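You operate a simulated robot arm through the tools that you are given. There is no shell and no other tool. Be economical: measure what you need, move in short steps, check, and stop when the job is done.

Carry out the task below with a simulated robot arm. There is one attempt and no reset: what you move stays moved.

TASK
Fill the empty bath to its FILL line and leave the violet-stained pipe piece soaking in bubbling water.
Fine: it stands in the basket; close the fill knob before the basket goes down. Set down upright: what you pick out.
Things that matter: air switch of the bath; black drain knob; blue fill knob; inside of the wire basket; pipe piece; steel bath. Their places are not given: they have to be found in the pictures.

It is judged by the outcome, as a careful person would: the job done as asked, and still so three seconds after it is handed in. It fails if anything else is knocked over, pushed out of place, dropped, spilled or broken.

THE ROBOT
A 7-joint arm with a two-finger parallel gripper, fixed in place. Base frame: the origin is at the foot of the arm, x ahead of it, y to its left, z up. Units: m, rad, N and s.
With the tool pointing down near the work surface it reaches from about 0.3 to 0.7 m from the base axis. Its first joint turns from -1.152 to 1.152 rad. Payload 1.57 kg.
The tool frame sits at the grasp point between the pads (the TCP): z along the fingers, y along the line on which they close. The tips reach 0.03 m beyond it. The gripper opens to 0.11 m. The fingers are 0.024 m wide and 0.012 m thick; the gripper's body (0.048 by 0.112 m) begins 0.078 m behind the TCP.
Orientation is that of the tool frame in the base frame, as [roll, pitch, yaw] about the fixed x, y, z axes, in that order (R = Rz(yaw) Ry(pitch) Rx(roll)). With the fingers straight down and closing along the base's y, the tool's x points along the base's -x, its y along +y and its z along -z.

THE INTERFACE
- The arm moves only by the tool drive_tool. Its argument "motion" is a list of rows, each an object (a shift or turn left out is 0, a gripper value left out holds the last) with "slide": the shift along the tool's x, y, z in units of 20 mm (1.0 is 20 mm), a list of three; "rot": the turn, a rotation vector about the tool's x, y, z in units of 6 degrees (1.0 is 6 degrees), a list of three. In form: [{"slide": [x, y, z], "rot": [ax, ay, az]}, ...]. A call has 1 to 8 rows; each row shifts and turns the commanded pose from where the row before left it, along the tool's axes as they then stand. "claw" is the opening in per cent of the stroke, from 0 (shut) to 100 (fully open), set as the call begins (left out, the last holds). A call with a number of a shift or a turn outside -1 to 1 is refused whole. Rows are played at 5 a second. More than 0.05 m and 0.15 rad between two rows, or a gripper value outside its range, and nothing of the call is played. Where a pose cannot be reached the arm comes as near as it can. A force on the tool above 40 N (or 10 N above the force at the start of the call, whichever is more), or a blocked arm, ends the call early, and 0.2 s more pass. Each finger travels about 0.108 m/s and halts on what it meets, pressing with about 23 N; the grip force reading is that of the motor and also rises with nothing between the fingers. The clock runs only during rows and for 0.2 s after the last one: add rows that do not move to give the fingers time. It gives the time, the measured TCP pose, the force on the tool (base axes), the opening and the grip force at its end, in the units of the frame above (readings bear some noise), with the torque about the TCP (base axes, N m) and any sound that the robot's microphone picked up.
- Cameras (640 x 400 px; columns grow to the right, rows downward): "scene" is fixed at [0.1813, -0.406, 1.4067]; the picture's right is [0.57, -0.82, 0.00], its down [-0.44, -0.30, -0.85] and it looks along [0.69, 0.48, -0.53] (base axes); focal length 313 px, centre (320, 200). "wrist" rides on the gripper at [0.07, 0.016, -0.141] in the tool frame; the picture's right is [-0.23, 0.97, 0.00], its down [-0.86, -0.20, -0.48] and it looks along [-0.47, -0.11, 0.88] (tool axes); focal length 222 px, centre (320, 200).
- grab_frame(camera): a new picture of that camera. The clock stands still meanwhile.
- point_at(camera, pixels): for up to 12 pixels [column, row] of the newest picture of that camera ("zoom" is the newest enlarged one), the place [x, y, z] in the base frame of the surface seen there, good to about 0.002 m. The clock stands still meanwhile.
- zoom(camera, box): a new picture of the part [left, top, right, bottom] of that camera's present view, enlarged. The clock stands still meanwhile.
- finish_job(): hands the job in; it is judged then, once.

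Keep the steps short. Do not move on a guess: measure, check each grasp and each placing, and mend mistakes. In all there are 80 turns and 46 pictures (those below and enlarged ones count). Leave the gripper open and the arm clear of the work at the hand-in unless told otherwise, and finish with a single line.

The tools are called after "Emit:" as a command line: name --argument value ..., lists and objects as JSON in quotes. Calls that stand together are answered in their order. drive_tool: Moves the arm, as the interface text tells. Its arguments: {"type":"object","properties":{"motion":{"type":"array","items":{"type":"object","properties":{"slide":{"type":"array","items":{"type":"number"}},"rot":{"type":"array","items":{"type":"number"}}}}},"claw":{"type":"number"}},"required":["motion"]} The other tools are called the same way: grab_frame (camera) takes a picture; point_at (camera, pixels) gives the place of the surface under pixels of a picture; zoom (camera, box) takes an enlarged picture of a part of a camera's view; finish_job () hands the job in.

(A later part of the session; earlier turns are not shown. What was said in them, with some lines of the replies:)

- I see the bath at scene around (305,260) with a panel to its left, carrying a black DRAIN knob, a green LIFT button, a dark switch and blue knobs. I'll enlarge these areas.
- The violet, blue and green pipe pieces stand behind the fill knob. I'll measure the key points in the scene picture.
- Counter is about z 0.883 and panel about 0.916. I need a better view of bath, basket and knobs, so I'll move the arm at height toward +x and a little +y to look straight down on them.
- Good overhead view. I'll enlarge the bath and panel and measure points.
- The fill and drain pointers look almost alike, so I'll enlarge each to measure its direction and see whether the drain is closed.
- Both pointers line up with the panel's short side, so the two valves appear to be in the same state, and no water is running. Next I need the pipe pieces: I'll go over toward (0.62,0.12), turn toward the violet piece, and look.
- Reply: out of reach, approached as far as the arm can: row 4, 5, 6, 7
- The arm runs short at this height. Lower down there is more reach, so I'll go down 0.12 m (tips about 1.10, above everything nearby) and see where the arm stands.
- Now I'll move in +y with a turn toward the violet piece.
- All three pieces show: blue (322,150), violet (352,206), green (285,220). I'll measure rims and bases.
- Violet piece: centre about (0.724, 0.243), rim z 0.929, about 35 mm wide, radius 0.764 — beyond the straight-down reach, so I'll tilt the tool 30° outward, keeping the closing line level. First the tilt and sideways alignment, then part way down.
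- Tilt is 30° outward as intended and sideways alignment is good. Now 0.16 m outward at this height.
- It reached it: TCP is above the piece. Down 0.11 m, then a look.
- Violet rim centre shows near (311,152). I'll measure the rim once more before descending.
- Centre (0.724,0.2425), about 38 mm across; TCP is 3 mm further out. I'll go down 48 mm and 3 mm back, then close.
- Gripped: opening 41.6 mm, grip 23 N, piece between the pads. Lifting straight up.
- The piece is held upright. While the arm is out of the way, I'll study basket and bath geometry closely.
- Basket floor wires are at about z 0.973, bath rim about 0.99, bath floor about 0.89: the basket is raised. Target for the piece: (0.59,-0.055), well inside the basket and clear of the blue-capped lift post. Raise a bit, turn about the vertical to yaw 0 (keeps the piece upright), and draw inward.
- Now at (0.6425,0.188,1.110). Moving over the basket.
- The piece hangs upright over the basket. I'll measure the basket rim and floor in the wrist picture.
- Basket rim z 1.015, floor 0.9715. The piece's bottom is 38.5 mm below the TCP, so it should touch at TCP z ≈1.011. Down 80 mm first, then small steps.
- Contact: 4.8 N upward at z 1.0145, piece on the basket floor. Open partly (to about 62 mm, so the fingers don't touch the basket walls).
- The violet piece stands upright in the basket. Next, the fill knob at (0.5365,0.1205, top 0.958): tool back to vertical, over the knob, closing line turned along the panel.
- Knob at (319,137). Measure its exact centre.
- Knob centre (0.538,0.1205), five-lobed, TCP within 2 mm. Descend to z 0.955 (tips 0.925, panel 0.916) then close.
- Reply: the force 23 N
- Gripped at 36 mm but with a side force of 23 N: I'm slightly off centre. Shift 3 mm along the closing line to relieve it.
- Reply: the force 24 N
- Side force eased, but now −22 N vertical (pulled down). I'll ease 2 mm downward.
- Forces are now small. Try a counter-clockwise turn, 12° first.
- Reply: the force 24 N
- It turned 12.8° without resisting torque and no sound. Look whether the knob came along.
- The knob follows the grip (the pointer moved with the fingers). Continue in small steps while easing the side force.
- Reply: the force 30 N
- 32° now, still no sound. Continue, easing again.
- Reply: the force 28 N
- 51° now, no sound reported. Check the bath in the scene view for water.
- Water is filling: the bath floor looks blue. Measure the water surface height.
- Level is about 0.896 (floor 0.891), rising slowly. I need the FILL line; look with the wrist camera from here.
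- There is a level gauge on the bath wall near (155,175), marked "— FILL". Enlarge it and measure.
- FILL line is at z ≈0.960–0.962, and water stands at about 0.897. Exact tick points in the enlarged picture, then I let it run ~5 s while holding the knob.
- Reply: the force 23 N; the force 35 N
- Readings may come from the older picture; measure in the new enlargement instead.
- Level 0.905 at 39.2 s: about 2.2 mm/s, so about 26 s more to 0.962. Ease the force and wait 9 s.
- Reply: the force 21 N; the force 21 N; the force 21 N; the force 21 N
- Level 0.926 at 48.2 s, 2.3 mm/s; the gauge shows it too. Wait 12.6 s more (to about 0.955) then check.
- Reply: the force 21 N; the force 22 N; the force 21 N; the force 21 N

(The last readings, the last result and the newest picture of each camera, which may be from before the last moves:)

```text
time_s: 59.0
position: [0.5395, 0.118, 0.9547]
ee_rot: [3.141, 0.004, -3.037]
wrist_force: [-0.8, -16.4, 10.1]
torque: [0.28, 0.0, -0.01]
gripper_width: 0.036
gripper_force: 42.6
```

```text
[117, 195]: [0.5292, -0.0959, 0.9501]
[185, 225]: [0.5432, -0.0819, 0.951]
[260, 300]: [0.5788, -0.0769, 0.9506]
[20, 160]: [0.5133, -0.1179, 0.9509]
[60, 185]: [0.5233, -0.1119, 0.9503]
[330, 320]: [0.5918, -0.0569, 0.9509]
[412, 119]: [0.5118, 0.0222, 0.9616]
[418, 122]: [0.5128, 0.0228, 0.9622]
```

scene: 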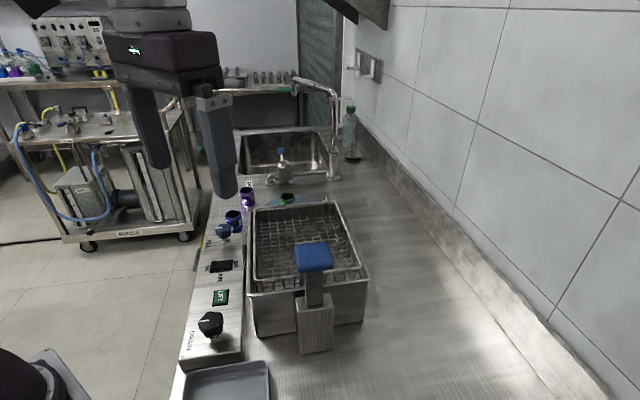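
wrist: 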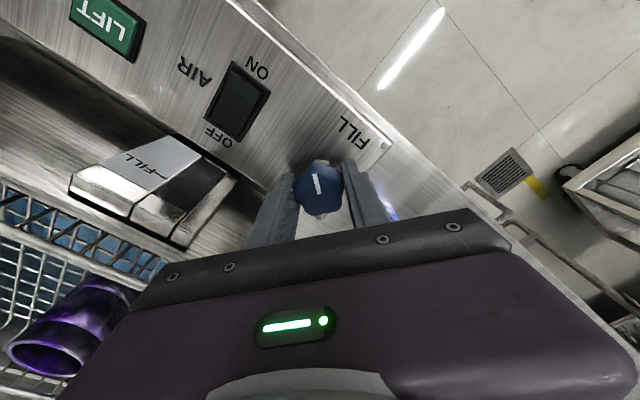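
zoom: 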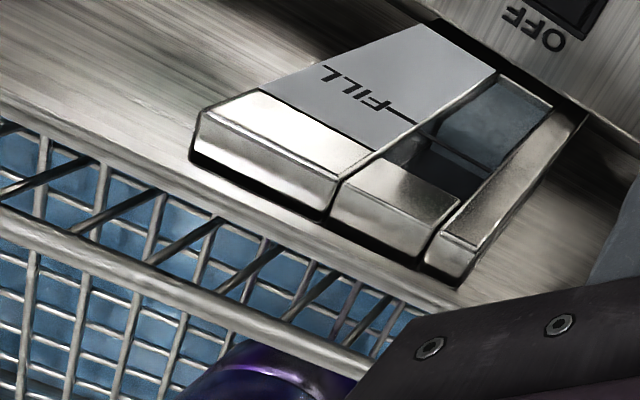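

Level 0.9506 at 59.0 s, just under the line at 0.962. Wait 3.6 s, then turn the knob back clockwise 51° at once (it adds ~2.5 mm while closing).

Emit:
drive_tool --motion '[{"slide": [0, -0.03, -0.03]}, {}, {}, {}, {}, {}, {}, {}]'

Emit:
drive_tool --motion '[{}, {}, {}, {}, {}, {}, {}, {}]'

Emit:
drive_tool --motion '[{"rot": [0, 0, 0.95]}, {"rot": [0, 0, 0.95]}, {"rot": [0, 0, 0.95]}, {"rot": [0, 0, 0.95]}, {"rot": [0, 0, 0.95]}, {"rot": [0, 0, 0.95]}, {"rot": [0, 0, 0.95]}, {"rot": [0, 0, 0.95]}]'

Emit:
drive_tool --motion '[{"rot": [0, 0, 0.45]}, {"rot": [0, 0, 0.45]}]'

```text
time_s: 60.8
position: [0.5391, 0.1186, 0.9542]
ee_rot: [-3.141, 0.006, -3.038]
wrist_force: [1.4, -6.0, 3.3]
torque: [-0.14, -0.48, 0.0]
gripper_width: 0.036
gripper_force: 42.8
```

```text
time_s: 62.6
position: [0.5391, 0.1194, 0.9544]
ee_rot: [3.139, 0.006, -3.037]
wrist_force: [2.1, -1.8, 2.5]
torque: [-0.3, -0.15, 0.01]
gripper_width: 0.0362
gripper_force: 42.7
```

```text
time_s: 64.4
position: [0.5399, 0.1178, 0.9545]
ee_rot: [3.139, 0.004, 2.448]
wrist_force: [-4.3, 3.7, -0.5]
torque: [-0.42, 0.16, 0.06]
gripper_width: 0.036
gripper_force: 43.0
```

```text
time_s: 65.0
position: [0.5392, 0.1184, 0.955]
ee_rot: [3.137, 0.002, 2.356]
wrist_force: [-8.4, 9.8, -1.8]
torque: [-0.82, -0.5, 0.04]
gripper_width: 0.036
gripper_force: 42.9
```

Yaw is back at its starting value (2.356). Check the level and pointer in the scene.

Emit:
zoom --camera "scene" --box '[200, 180, 380, 300]'

Emit:
point_at --camera "zoom" --pixels '[[232, 345], [240, 345], [495, 262], [485, 215], [250, 240], [300, 290], [450, 330], [520, 320], [290, 235], [415, 165]]'

```text
3.33 times, centred on (290, 240) of scene
```

zoom: 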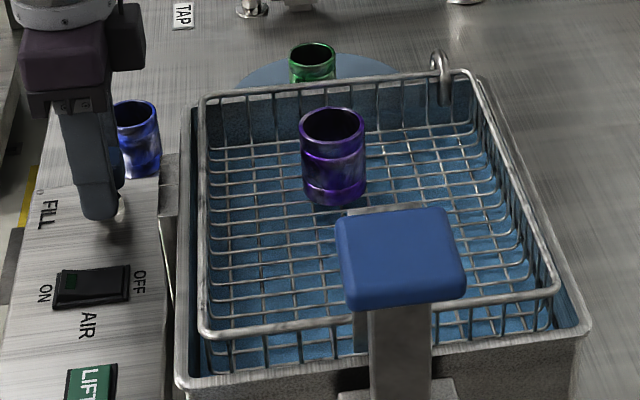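

```text
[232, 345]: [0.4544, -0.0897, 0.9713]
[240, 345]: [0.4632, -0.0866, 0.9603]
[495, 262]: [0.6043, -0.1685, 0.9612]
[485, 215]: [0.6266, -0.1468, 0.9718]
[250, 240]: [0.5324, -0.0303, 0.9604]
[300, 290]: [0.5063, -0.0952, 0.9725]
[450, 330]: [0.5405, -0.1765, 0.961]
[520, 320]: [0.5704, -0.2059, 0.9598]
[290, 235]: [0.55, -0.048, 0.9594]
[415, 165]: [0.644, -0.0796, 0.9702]
```

Level ≈0.9604, within 2 mm of the 0.962 line; lowering the basket will add a touch. Release the knob, rise, and check the knob's pointer.

Emit:
drive_tool --claw 60 --motion '[{}, {}, {}, {"slide": [0, 0, -1]}, {"slide": [0, 0, -1]}, {"slide": [0, 0, -1]}, {"slide": [0, 0, -1]}, {"slide": [0, 0, -1]}]'

Emit:
drive_tool --motion '[{"slide": [0, -1, 0]}, {"slide": [0, -1, 0]}, {"slide": [0, -1, 0]}, {"slide": [0, -1, 0]}]'

Emit:
grab_frame --camera "wrist"

```text
time_s: 66.8
position: [0.5396, 0.1189, 1.0541]
ee_rot: [3.137, 0.004, 2.356]
wrist_force: [0.3, -0.1, 0.3]
torque: [-0.03, -0.01, -0.01]
gripper_width: 0.0659
gripper_force: 0.1
```

```text
time_s: 67.8
position: [0.4838, 0.0619, 1.0541]
ee_rot: [3.135, 0.003, 2.356]
wrist_force: [-0.7, 0.8, -0.9]
torque: [0.05, -0.01, 0.05]
gripper_width: 0.0661
gripper_force: 0.0
```

```text
10 pictures are left
```

wrist: 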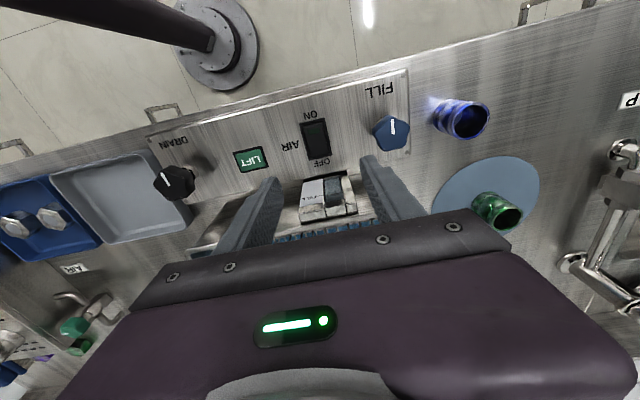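

The fill pointer is aligned with the panel's short side again (closed). Measure LIFT (251,159) and the AIR rocker (316,138).

Emit:
point_at --camera "wrist" --pixels '[[251, 159], [237, 160], [265, 157], [250, 149], [252, 169], [316, 138], [315, 126], [318, 151], [305, 139], [328, 137], [290, 232], [300, 236]]'

Emit:
zoom --camera "wrist" --box '[225, 85, 425, 215]'

```text
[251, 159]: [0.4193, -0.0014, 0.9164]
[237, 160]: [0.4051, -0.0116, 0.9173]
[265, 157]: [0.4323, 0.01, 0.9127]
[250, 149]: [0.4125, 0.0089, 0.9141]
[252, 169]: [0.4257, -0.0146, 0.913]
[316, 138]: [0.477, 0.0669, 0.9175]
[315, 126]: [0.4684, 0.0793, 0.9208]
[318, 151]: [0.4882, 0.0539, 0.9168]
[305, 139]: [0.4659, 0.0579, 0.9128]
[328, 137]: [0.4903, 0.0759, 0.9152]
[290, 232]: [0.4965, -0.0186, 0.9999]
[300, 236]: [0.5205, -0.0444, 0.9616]
```

```text
3.08 times, centred on (325, 150) of wrist
```

zoom: 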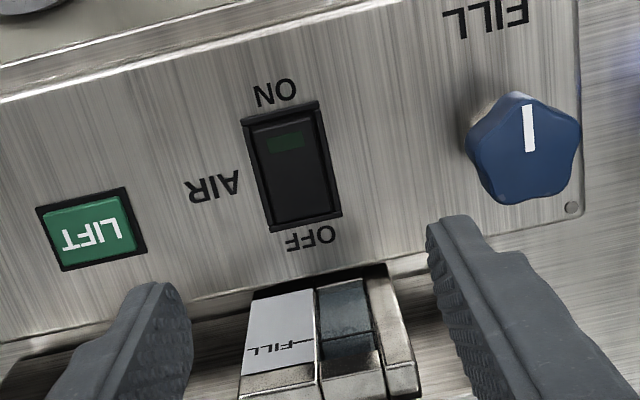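

LIFT centre (0.419,-0.002,0.9165); AIR ON end (0.470,0.077,0.921). The gauge level sits at the FILL line. Close the fingers, move over LIFT and go down near it.

Emit:
drive_tool --claw 0 --motion '[{"slide": [0, -0.91, 0]}, {"slide": [0, -0.91, 0]}, {"slide": [0, -0.91, 0]}, {"slide": [0, -0.91, 0]}, {"slide": [0, -0.91, 0]}, {}]'

Emit:
drive_tool --motion '[{"slide": [0, 0, 1]}, {"slide": [0, 0, 1]}, {"slide": [0, 0, 1]}, {"slide": [0, 0, 1]}, {"slide": [0, 0, 0.75]}, {}]'

```text
time_s: 69.2
position: [0.4201, -0.0027, 1.0558]
ee_rot: [3.137, 0.004, 2.355]
wrist_force: [0.2, -0.6, -0.4]
torque: [0.02, -0.03, 0.0]
gripper_width: 0.0
gripper_force: 21.4
```

```text
time_s: 70.6
position: [0.4179, -0.0035, 0.9604]
ee_rot: [3.138, 0.004, 2.355]
wrist_force: [0.3, -0.3, -0.5]
torque: [-0.02, 0.0, 0.0]
gripper_width: 0.0002
gripper_force: 21.2
```

Tips are ~14 mm above the button. Press in small steps.

Emit:
drive_tool --motion '[{"slide": [0, 0, 0.3]}, {"slide": [0, 0, 0.2]}, {"slide": [0, 0, 0.15]}, {"slide": [0, 0, 0.1]}, {}]'

```text
time_s: 71.8
position: [0.4186, -0.0026, 0.9448]
ee_rot: [3.137, 0.003, 2.356]
wrist_force: [-1.4, -1.1, 3.0]
torque: [-0.03, 0.02, 0.01]
gripper_width: 0.0
gripper_force: 21.4
heard: click
```

A click. Release the button by rising and see what the basket does.

Emit:
drive_tool --motion '[{"slide": [0, 0, -0.8]}, {"slide": [0, 0, -1]}, {"slide": [0, 0, -1]}, {}, {}, {}, {}, {}]'

Emit:
drive_tool --motion '[{}, {}, {}, {}, {}]'

Emit:
zoom --camera "scene" --box '[190, 170, 380, 330]'

```text
time_s: 73.6
position: [0.4183, -0.003, 0.9998]
ee_rot: [3.138, 0.003, 2.356]
wrist_force: [-1.1, -0.1, 0.0]
torque: [0.0, 0.01, 0.0]
gripper_width: 0.0
gripper_force: 21.4
```

```text
time_s: 74.8
position: [0.4198, -0.0023, 1.001]
ee_rot: [3.139, 0.003, 2.357]
wrist_force: [0.3, 1.1, 0.3]
torque: [0.02, -0.02, 0.01]
gripper_width: 0.0
gripper_force: 21.3
```

```text
2.50 times, centred on (285, 250) of scene
```

zoom: 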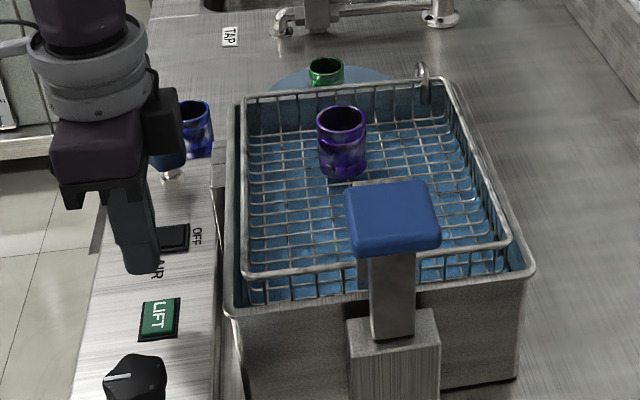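

Not clear whether the basket moves. Measure cap and basket heights.

Emit:
point_at --camera "zoom" --pixels '[[390, 210], [340, 110], [270, 200], [300, 220], [440, 272], [390, 300]]'

Emit:
drive_tool --motion '[{}, {}, {}, {}, {}, {}, {}, {}]'

Emit:
zoom --camera "scene" --box '[190, 170, 380, 330]'

Emit:
point_at --camera "zoom" --pixels '[[390, 210], [340, 110], [270, 200], [300, 220], [440, 272], [390, 300]]'

```text
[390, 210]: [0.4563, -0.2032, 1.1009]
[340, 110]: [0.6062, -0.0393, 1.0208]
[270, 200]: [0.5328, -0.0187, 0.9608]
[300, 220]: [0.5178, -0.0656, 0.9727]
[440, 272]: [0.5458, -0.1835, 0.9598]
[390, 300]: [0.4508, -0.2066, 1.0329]
```

```text
time_s: 76.6
position: [0.4188, -0.0027, 0.9996]
ee_rot: [3.138, 0.002, 2.356]
wrist_force: [1.0, -0.2, -1.1]
torque: [-0.01, -0.01, -0.01]
gripper_width: 0.0
gripper_force: 21.5
```

```text
2.50 times, centred on (285, 250) of scene
```

zoom: 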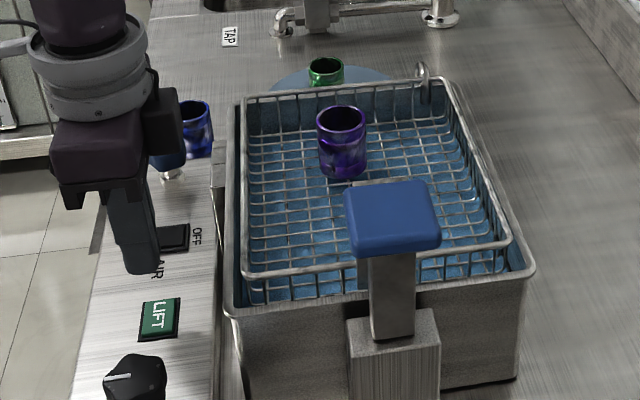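

```text
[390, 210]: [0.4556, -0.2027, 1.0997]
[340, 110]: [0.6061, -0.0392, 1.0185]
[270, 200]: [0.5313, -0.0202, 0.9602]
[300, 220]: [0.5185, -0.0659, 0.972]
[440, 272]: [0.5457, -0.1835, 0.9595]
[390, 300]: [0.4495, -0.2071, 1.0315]
```

The click did not move the basket (cap 1.10, floor 0.972 unchanged). It looks like a push-down lift: the blue-capped handle slides into its sleeve and LIFT lets it rise again. I'll go above the blue cap (0.455,-0.202, top 1.10) and press it gently, watching the force.

Emit:
drive_tool --motion '[{"slide": [0, 0, -1]}, {"slide": [0, 0, -1]}, {"slide": [0, 0, -1]}, {"slide": [0, 0, -1]}, {"slide": [0, 0, -1]}, {"slide": [0, 0, -1]}, {"slide": [0, 0, -1]}, {"slide": [0, 0, -1]}]'

Emit:
drive_tool --motion '[{"slide": [-0.92, -0.632, 0]}, {"slide": [-0.92, -0.632, 0]}, {"slide": [-0.92, -0.632, 0]}, {"slide": [-0.92, -0.632, 0]}, {"slide": [-0.92, -0.632, 0]}, {"slide": [-0.92, -0.632, 0]}, {"slide": [-0.92, -0.632, 0]}, {"slide": [-0.92, -0.632, 0]}]'

Emit:
drive_tool --motion '[{"slide": [-0.92, -0.632, 0]}, {}]'

Emit:
grab_frame --camera "scene"

```text
time_s: 78.4
position: [0.4175, -0.003, 1.161]
ee_rot: [3.138, 0.004, 2.355]
wrist_force: [-0.1, 0.0, 0.4]
torque: [-0.04, 0.02, -0.01]
gripper_width: 0.0002
gripper_force: 21.6
```

```text
time_s: 80.2
position: [0.4528, -0.1796, 1.1605]
ee_rot: [3.136, 0.003, 2.355]
wrist_force: [0.5, -0.4, 0.8]
torque: [-0.01, 0.0, 0.02]
gripper_width: 0.0
gripper_force: 20.8
```

```text
time_s: 80.8
position: [0.4568, -0.2004, 1.1626]
ee_rot: [3.139, 0.004, 2.354]
wrist_force: [0.4, 0.0, 0.0]
torque: [0.01, 0.03, 0.01]
gripper_width: 0.0
gripper_force: 21.0
```

```text
6 pictures are left
```

scene: 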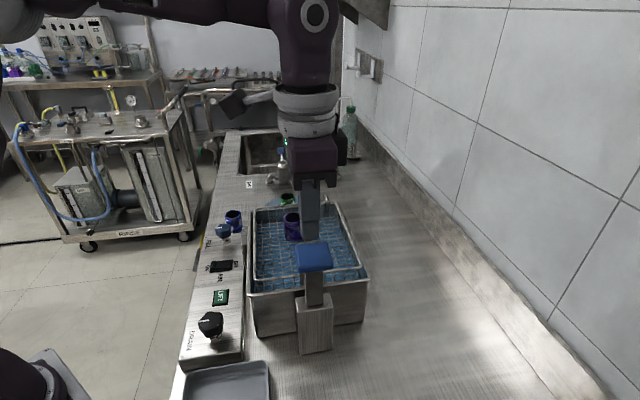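

The fingers are over the cap, tips ~30 mm above it. Descend to contact in small steps.

Emit:
drive_tool --motion '[{"slide": [0, 0, 0.7]}, {"slide": [0, 0, 0.6]}, {"slide": [0, 0, 0.2]}, {"slide": [0, 0, 0.2]}, {"slide": [0, 0, 0.2]}, {}]'

```text
time_s: 82.2
position: [0.456, -0.2011, 1.1222]
ee_rot: [3.137, 0.002, 2.357]
wrist_force: [-2.7, 0.2, 5.0]
torque: [-0.02, 0.09, 0.04]
gripper_width: 0.0001
gripper_force: 21.2
```

The cap gives way: tips at 1.092 with only 5 N, so it has gone ~8 mm down. Continue gently.

Emit:
drive_tool --motion '[{"slide": [0, 0, 0.25]}, {"slide": [0, 0, 0.25]}, {"slide": [0, 0, 0.25]}, {"slide": [0, 0, 0.25]}, {"slide": [0, 0, 0.25]}, {}]'

Emit:
zoom --camera "scene" --box '[190, 170, 380, 330]'

```text
time_s: 83.6
position: [0.4551, -0.2009, 1.0988]
ee_rot: [3.138, 0.005, 2.357]
wrist_force: [-2.6, 1.6, 6.1]
torque: [0.07, 0.13, -0.01]
gripper_width: 0.0
gripper_force: 21.7
```

```text
2.50 times, centred on (285, 250) of scene
```

zoom: 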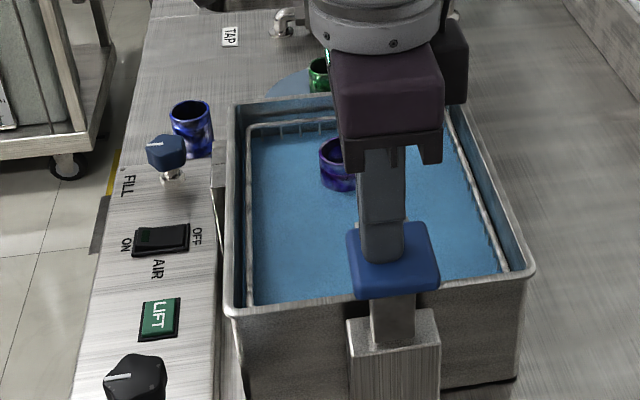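

The basket sinks with the piece upright. Keep going gently until it latches or stops.

Emit:
drive_tool --motion '[{"slide": [0, 0, 0.25]}, {"slide": [0, 0, 0.25]}, {"slide": [0, 0, 0.25]}, {"slide": [0, 0, 0.25]}, {"slide": [0, 0, 0.25]}, {}]'

Emit:
drive_tool --motion '[{"slide": [0, 0, 0.2]}, {"slide": [0, 0, 0.2]}, {"slide": [0, 0, 0.2]}, {"slide": [0, 0, 0.2]}, {}]'

```text
time_s: 85.0
position: [0.4545, -0.2018, 1.0722]
ee_rot: [3.137, 0.004, 2.357]
wrist_force: [3.6, 1.8, 6.4]
torque: [0.05, -0.01, 0.0]
gripper_width: 0.0003
gripper_force: 21.6
```

```text
time_s: 86.2
position: [0.4544, -0.2011, 1.0556]
ee_rot: [3.138, 0.005, 2.356]
wrist_force: [-5.3, -4.7, 18.1]
torque: [0.03, 0.34, 0.02]
gripper_width: 0.0
gripper_force: 21.6
```

Force rises to 18 N: near the bottom, 75 mm down, no click yet. A few mm more.

Emit:
drive_tool --motion '[{"slide": [0, 0, 0.1]}, {"slide": [0, 0, 0.1]}, {}, {}]'

```text
time_s: 86.6
position: [0.4554, -0.2004, 1.0562]
ee_rot: [3.136, 0.006, 2.356]
wrist_force: [-5.4, 3.2, 15.3]
torque: [0.21, 0.29, 0.0]
gripper_width: 0.0001
gripper_force: 21.2
stopped in row 2: the force on the tool passed its limit at 45 N (the readings are from after the stop); the commanded pose is now the measured one
```

At the hard stop. Rise slowly and see whether the cap stays down.

Emit:
drive_tool --motion '[{"slide": [0, 0, -0.15]}, {"slide": [0, 0, -0.15]}, {"slide": [0, 0, -0.2]}, {}]'

Emit:
drive_tool --motion '[{"slide": [0, 0, -1]}, {"slide": [0, 0, -1]}, {"slide": [0, 0, -1]}, {"slide": [0, 0, -1]}, {"slide": [0, 0, -1]}, {}]'

Emit:
zoom --camera "scene" --box '[190, 170, 380, 330]'

Emit:
point_at --camera "zoom" --pixels '[[390, 290], [400, 310], [340, 150], [280, 250], [470, 230], [340, 170], [300, 180], [340, 190]]'

```text
time_s: 87.6
position: [0.455, -0.1997, 1.0655]
ee_rot: [3.136, 0.004, 2.356]
wrist_force: [-0.6, -0.6, 0.0]
torque: [0.0, -0.02, 0.0]
gripper_width: 0.0
gripper_force: 21.7
```

```text
time_s: 89.0
position: [0.4543, -0.1994, 1.1696]
ee_rot: [3.137, 0.004, 2.356]
wrist_force: [0.3, -0.1, 0.2]
torque: [-0.02, 0.02, 0.0]
gripper_width: 0.0
gripper_force: 21.6
```

```text
2.50 times, centred on (285, 250) of scene
```

zoom: 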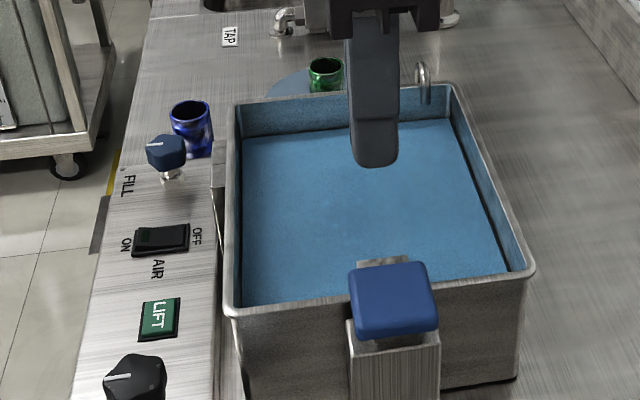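

```text
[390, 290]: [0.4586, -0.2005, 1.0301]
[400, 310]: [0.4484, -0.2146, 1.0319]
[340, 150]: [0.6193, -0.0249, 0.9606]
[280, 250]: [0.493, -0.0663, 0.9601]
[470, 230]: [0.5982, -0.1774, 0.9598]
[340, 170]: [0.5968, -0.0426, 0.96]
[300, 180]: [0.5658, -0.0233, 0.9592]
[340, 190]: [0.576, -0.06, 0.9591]
```

The basket stays down (cap 1.03) with water level steady at 0.960. Now the AIR switch: move over its ON end (0.4685,0.0755).

Emit:
drive_tool --motion '[{"slide": [0.838, 0.929, 0]}, {"slide": [0.838, 0.929, 0]}, {"slide": [0.838, 0.929, 0]}, {"slide": [0.838, 0.929, 0]}, {"slide": [0.838, 0.929, 0]}, {"slide": [0.838, 0.929, 0]}, {"slide": [0.838, 0.929, 0]}, {"slide": [0.838, 0.929, 0]}]'

Emit:
drive_tool --motion '[{"slide": [0.838, 0.929, 0]}, {"slide": [0.838, 0.929, 0]}, {"slide": [0.838, 0.929, 0]}, {"slide": [0, 0, 1]}, {"slide": [0, 0, 1]}, {"slide": [0, 0, 1]}, {"slide": [0, 0, 1]}, {}]'

```text
time_s: 90.8
position: [0.4658, -0.0005, 1.167]
ee_rot: [3.136, 0.006, 2.356]
wrist_force: [0.0, 0.3, 0.0]
torque: [-0.06, 0.0, 0.01]
gripper_width: 0.0
gripper_force: 21.3
```

```text
time_s: 92.6
position: [0.4677, 0.0725, 1.083]
ee_rot: [3.136, 0.007, 2.357]
wrist_force: [0.3, -0.5, -0.7]
torque: [0.03, -0.01, 0.04]
gripper_width: 0.0
gripper_force: 21.3
```

Small correction and down to ~12 mm above the rocker.

Emit:
drive_tool --motion '[{"slide": [0.08, 0.13, 1]}, {"slide": [0, 0, 1]}, {"slide": [0, 0, 1]}, {"slide": [0, 0, 1]}, {"slide": [0, 0, 1]}, {"slide": [0, 0, 0.8]}, {}]'

Emit:
drive_tool --motion '[{"slide": [0, 0, 0.3]}, {"slide": [0, 0, 0.2]}, {"slide": [0, 0, 0.15]}, {"slide": [0, 0, 0.1]}, {}]'

```text
time_s: 94.2
position: [0.4703, 0.0773, 0.968]
ee_rot: [3.136, 0.005, 2.357]
wrist_force: [0.3, -0.3, -0.5]
torque: [0.03, -0.01, 0.02]
gripper_width: 0.0
gripper_force: 20.8
```

```text
time_s: 95.4
position: [0.4701, 0.0774, 0.9529]
ee_rot: [3.136, 0.004, 2.355]
wrist_force: [-0.2, -0.5, 0.1]
torque: [-0.02, 0.0, 0.01]
gripper_width: 0.0002
gripper_force: 21.8
```

No contact yet (tips at 0.923). A few more mm.

Emit:
drive_tool --motion '[{"slide": [0, 0, 0.1]}, {"slide": [0, 0, 0.1]}, {"slide": [0, 0, 0.1]}, {}]'

```text
time_s: 96.4
position: [0.4704, 0.0765, 0.9498]
ee_rot: [3.137, 0.006, 2.357]
wrist_force: [-10.6, 1.4, 31.4]
torque: [-0.2, 0.03, -0.36]
gripper_width: 0.0
gripper_force: 21.0
heard: click
```

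Click. Rise clear and look at the switch and the bath.

Emit:
drive_tool --motion '[{"slide": [0, 0, -0.5]}, {"slide": [0, 0, -1]}, {"slide": [0, 0, -1]}, {"slide": [0, 0, -1]}, {"slide": [0, 0, -1]}, {"slide": [0, 0, -1]}, {"slide": [0, 0, -1]}, {"slide": [0, 0, -1]}]'

Emit:
drive_tool --claw 80 --motion '[{"slide": [1, 0, -0.5]}, {"slide": [1, 0, -0.5]}, {"slide": [1, 0, -0.5]}, {}, {}]'

Emit:
zoom --camera "scene" --box '[190, 170, 380, 330]'

```text
time_s: 98.2
position: [0.4694, 0.0785, 1.0987]
ee_rot: [3.138, 0.005, 2.357]
wrist_force: [0.3, 0.2, -0.9]
torque: [0.0, -0.01, -0.01]
gripper_width: 0.0
gripper_force: 21.4
```

```text
time_s: 99.4
position: [0.4263, 0.121, 1.1274]
ee_rot: [3.136, 0.006, 2.356]
wrist_force: [-0.4, -0.2, 0.0]
torque: [-0.01, 0.0, 0.02]
gripper_width: 0.088
gripper_force: 0.1
```

```text
2.50 times, centred on (285, 250) of scene
```

zoom: 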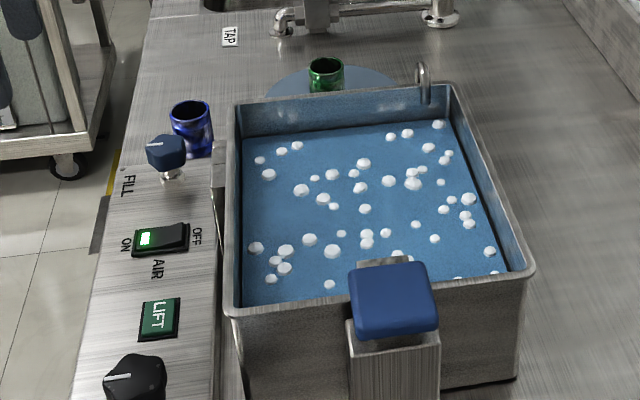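

The switch is lit ON and the water bubbles. Final check of the level.

Emit:
point_at --camera "zoom" --pixels '[[330, 220], [280, 200], [400, 260], [450, 250], [300, 160], [395, 290]]'

```text
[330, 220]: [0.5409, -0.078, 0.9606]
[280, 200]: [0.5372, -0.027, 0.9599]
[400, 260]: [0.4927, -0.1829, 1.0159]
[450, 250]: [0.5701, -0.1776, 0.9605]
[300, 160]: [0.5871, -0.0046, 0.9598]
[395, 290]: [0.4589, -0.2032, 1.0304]
```

Level holds at 0.960 (line about 0.962), the fill knob is closed, the basket is down and the air is on. The arm is clear with the gripper open, so I'm handing in.

Emit:
finish_job

```text
The job is handed in.
```

The bath is filled to within about 2 mm of its FILL line, the fill knob was closed before the basket went down, and the violet-stained piece is soaking in the lowered basket in bubbling water; it stood upright when last visible.
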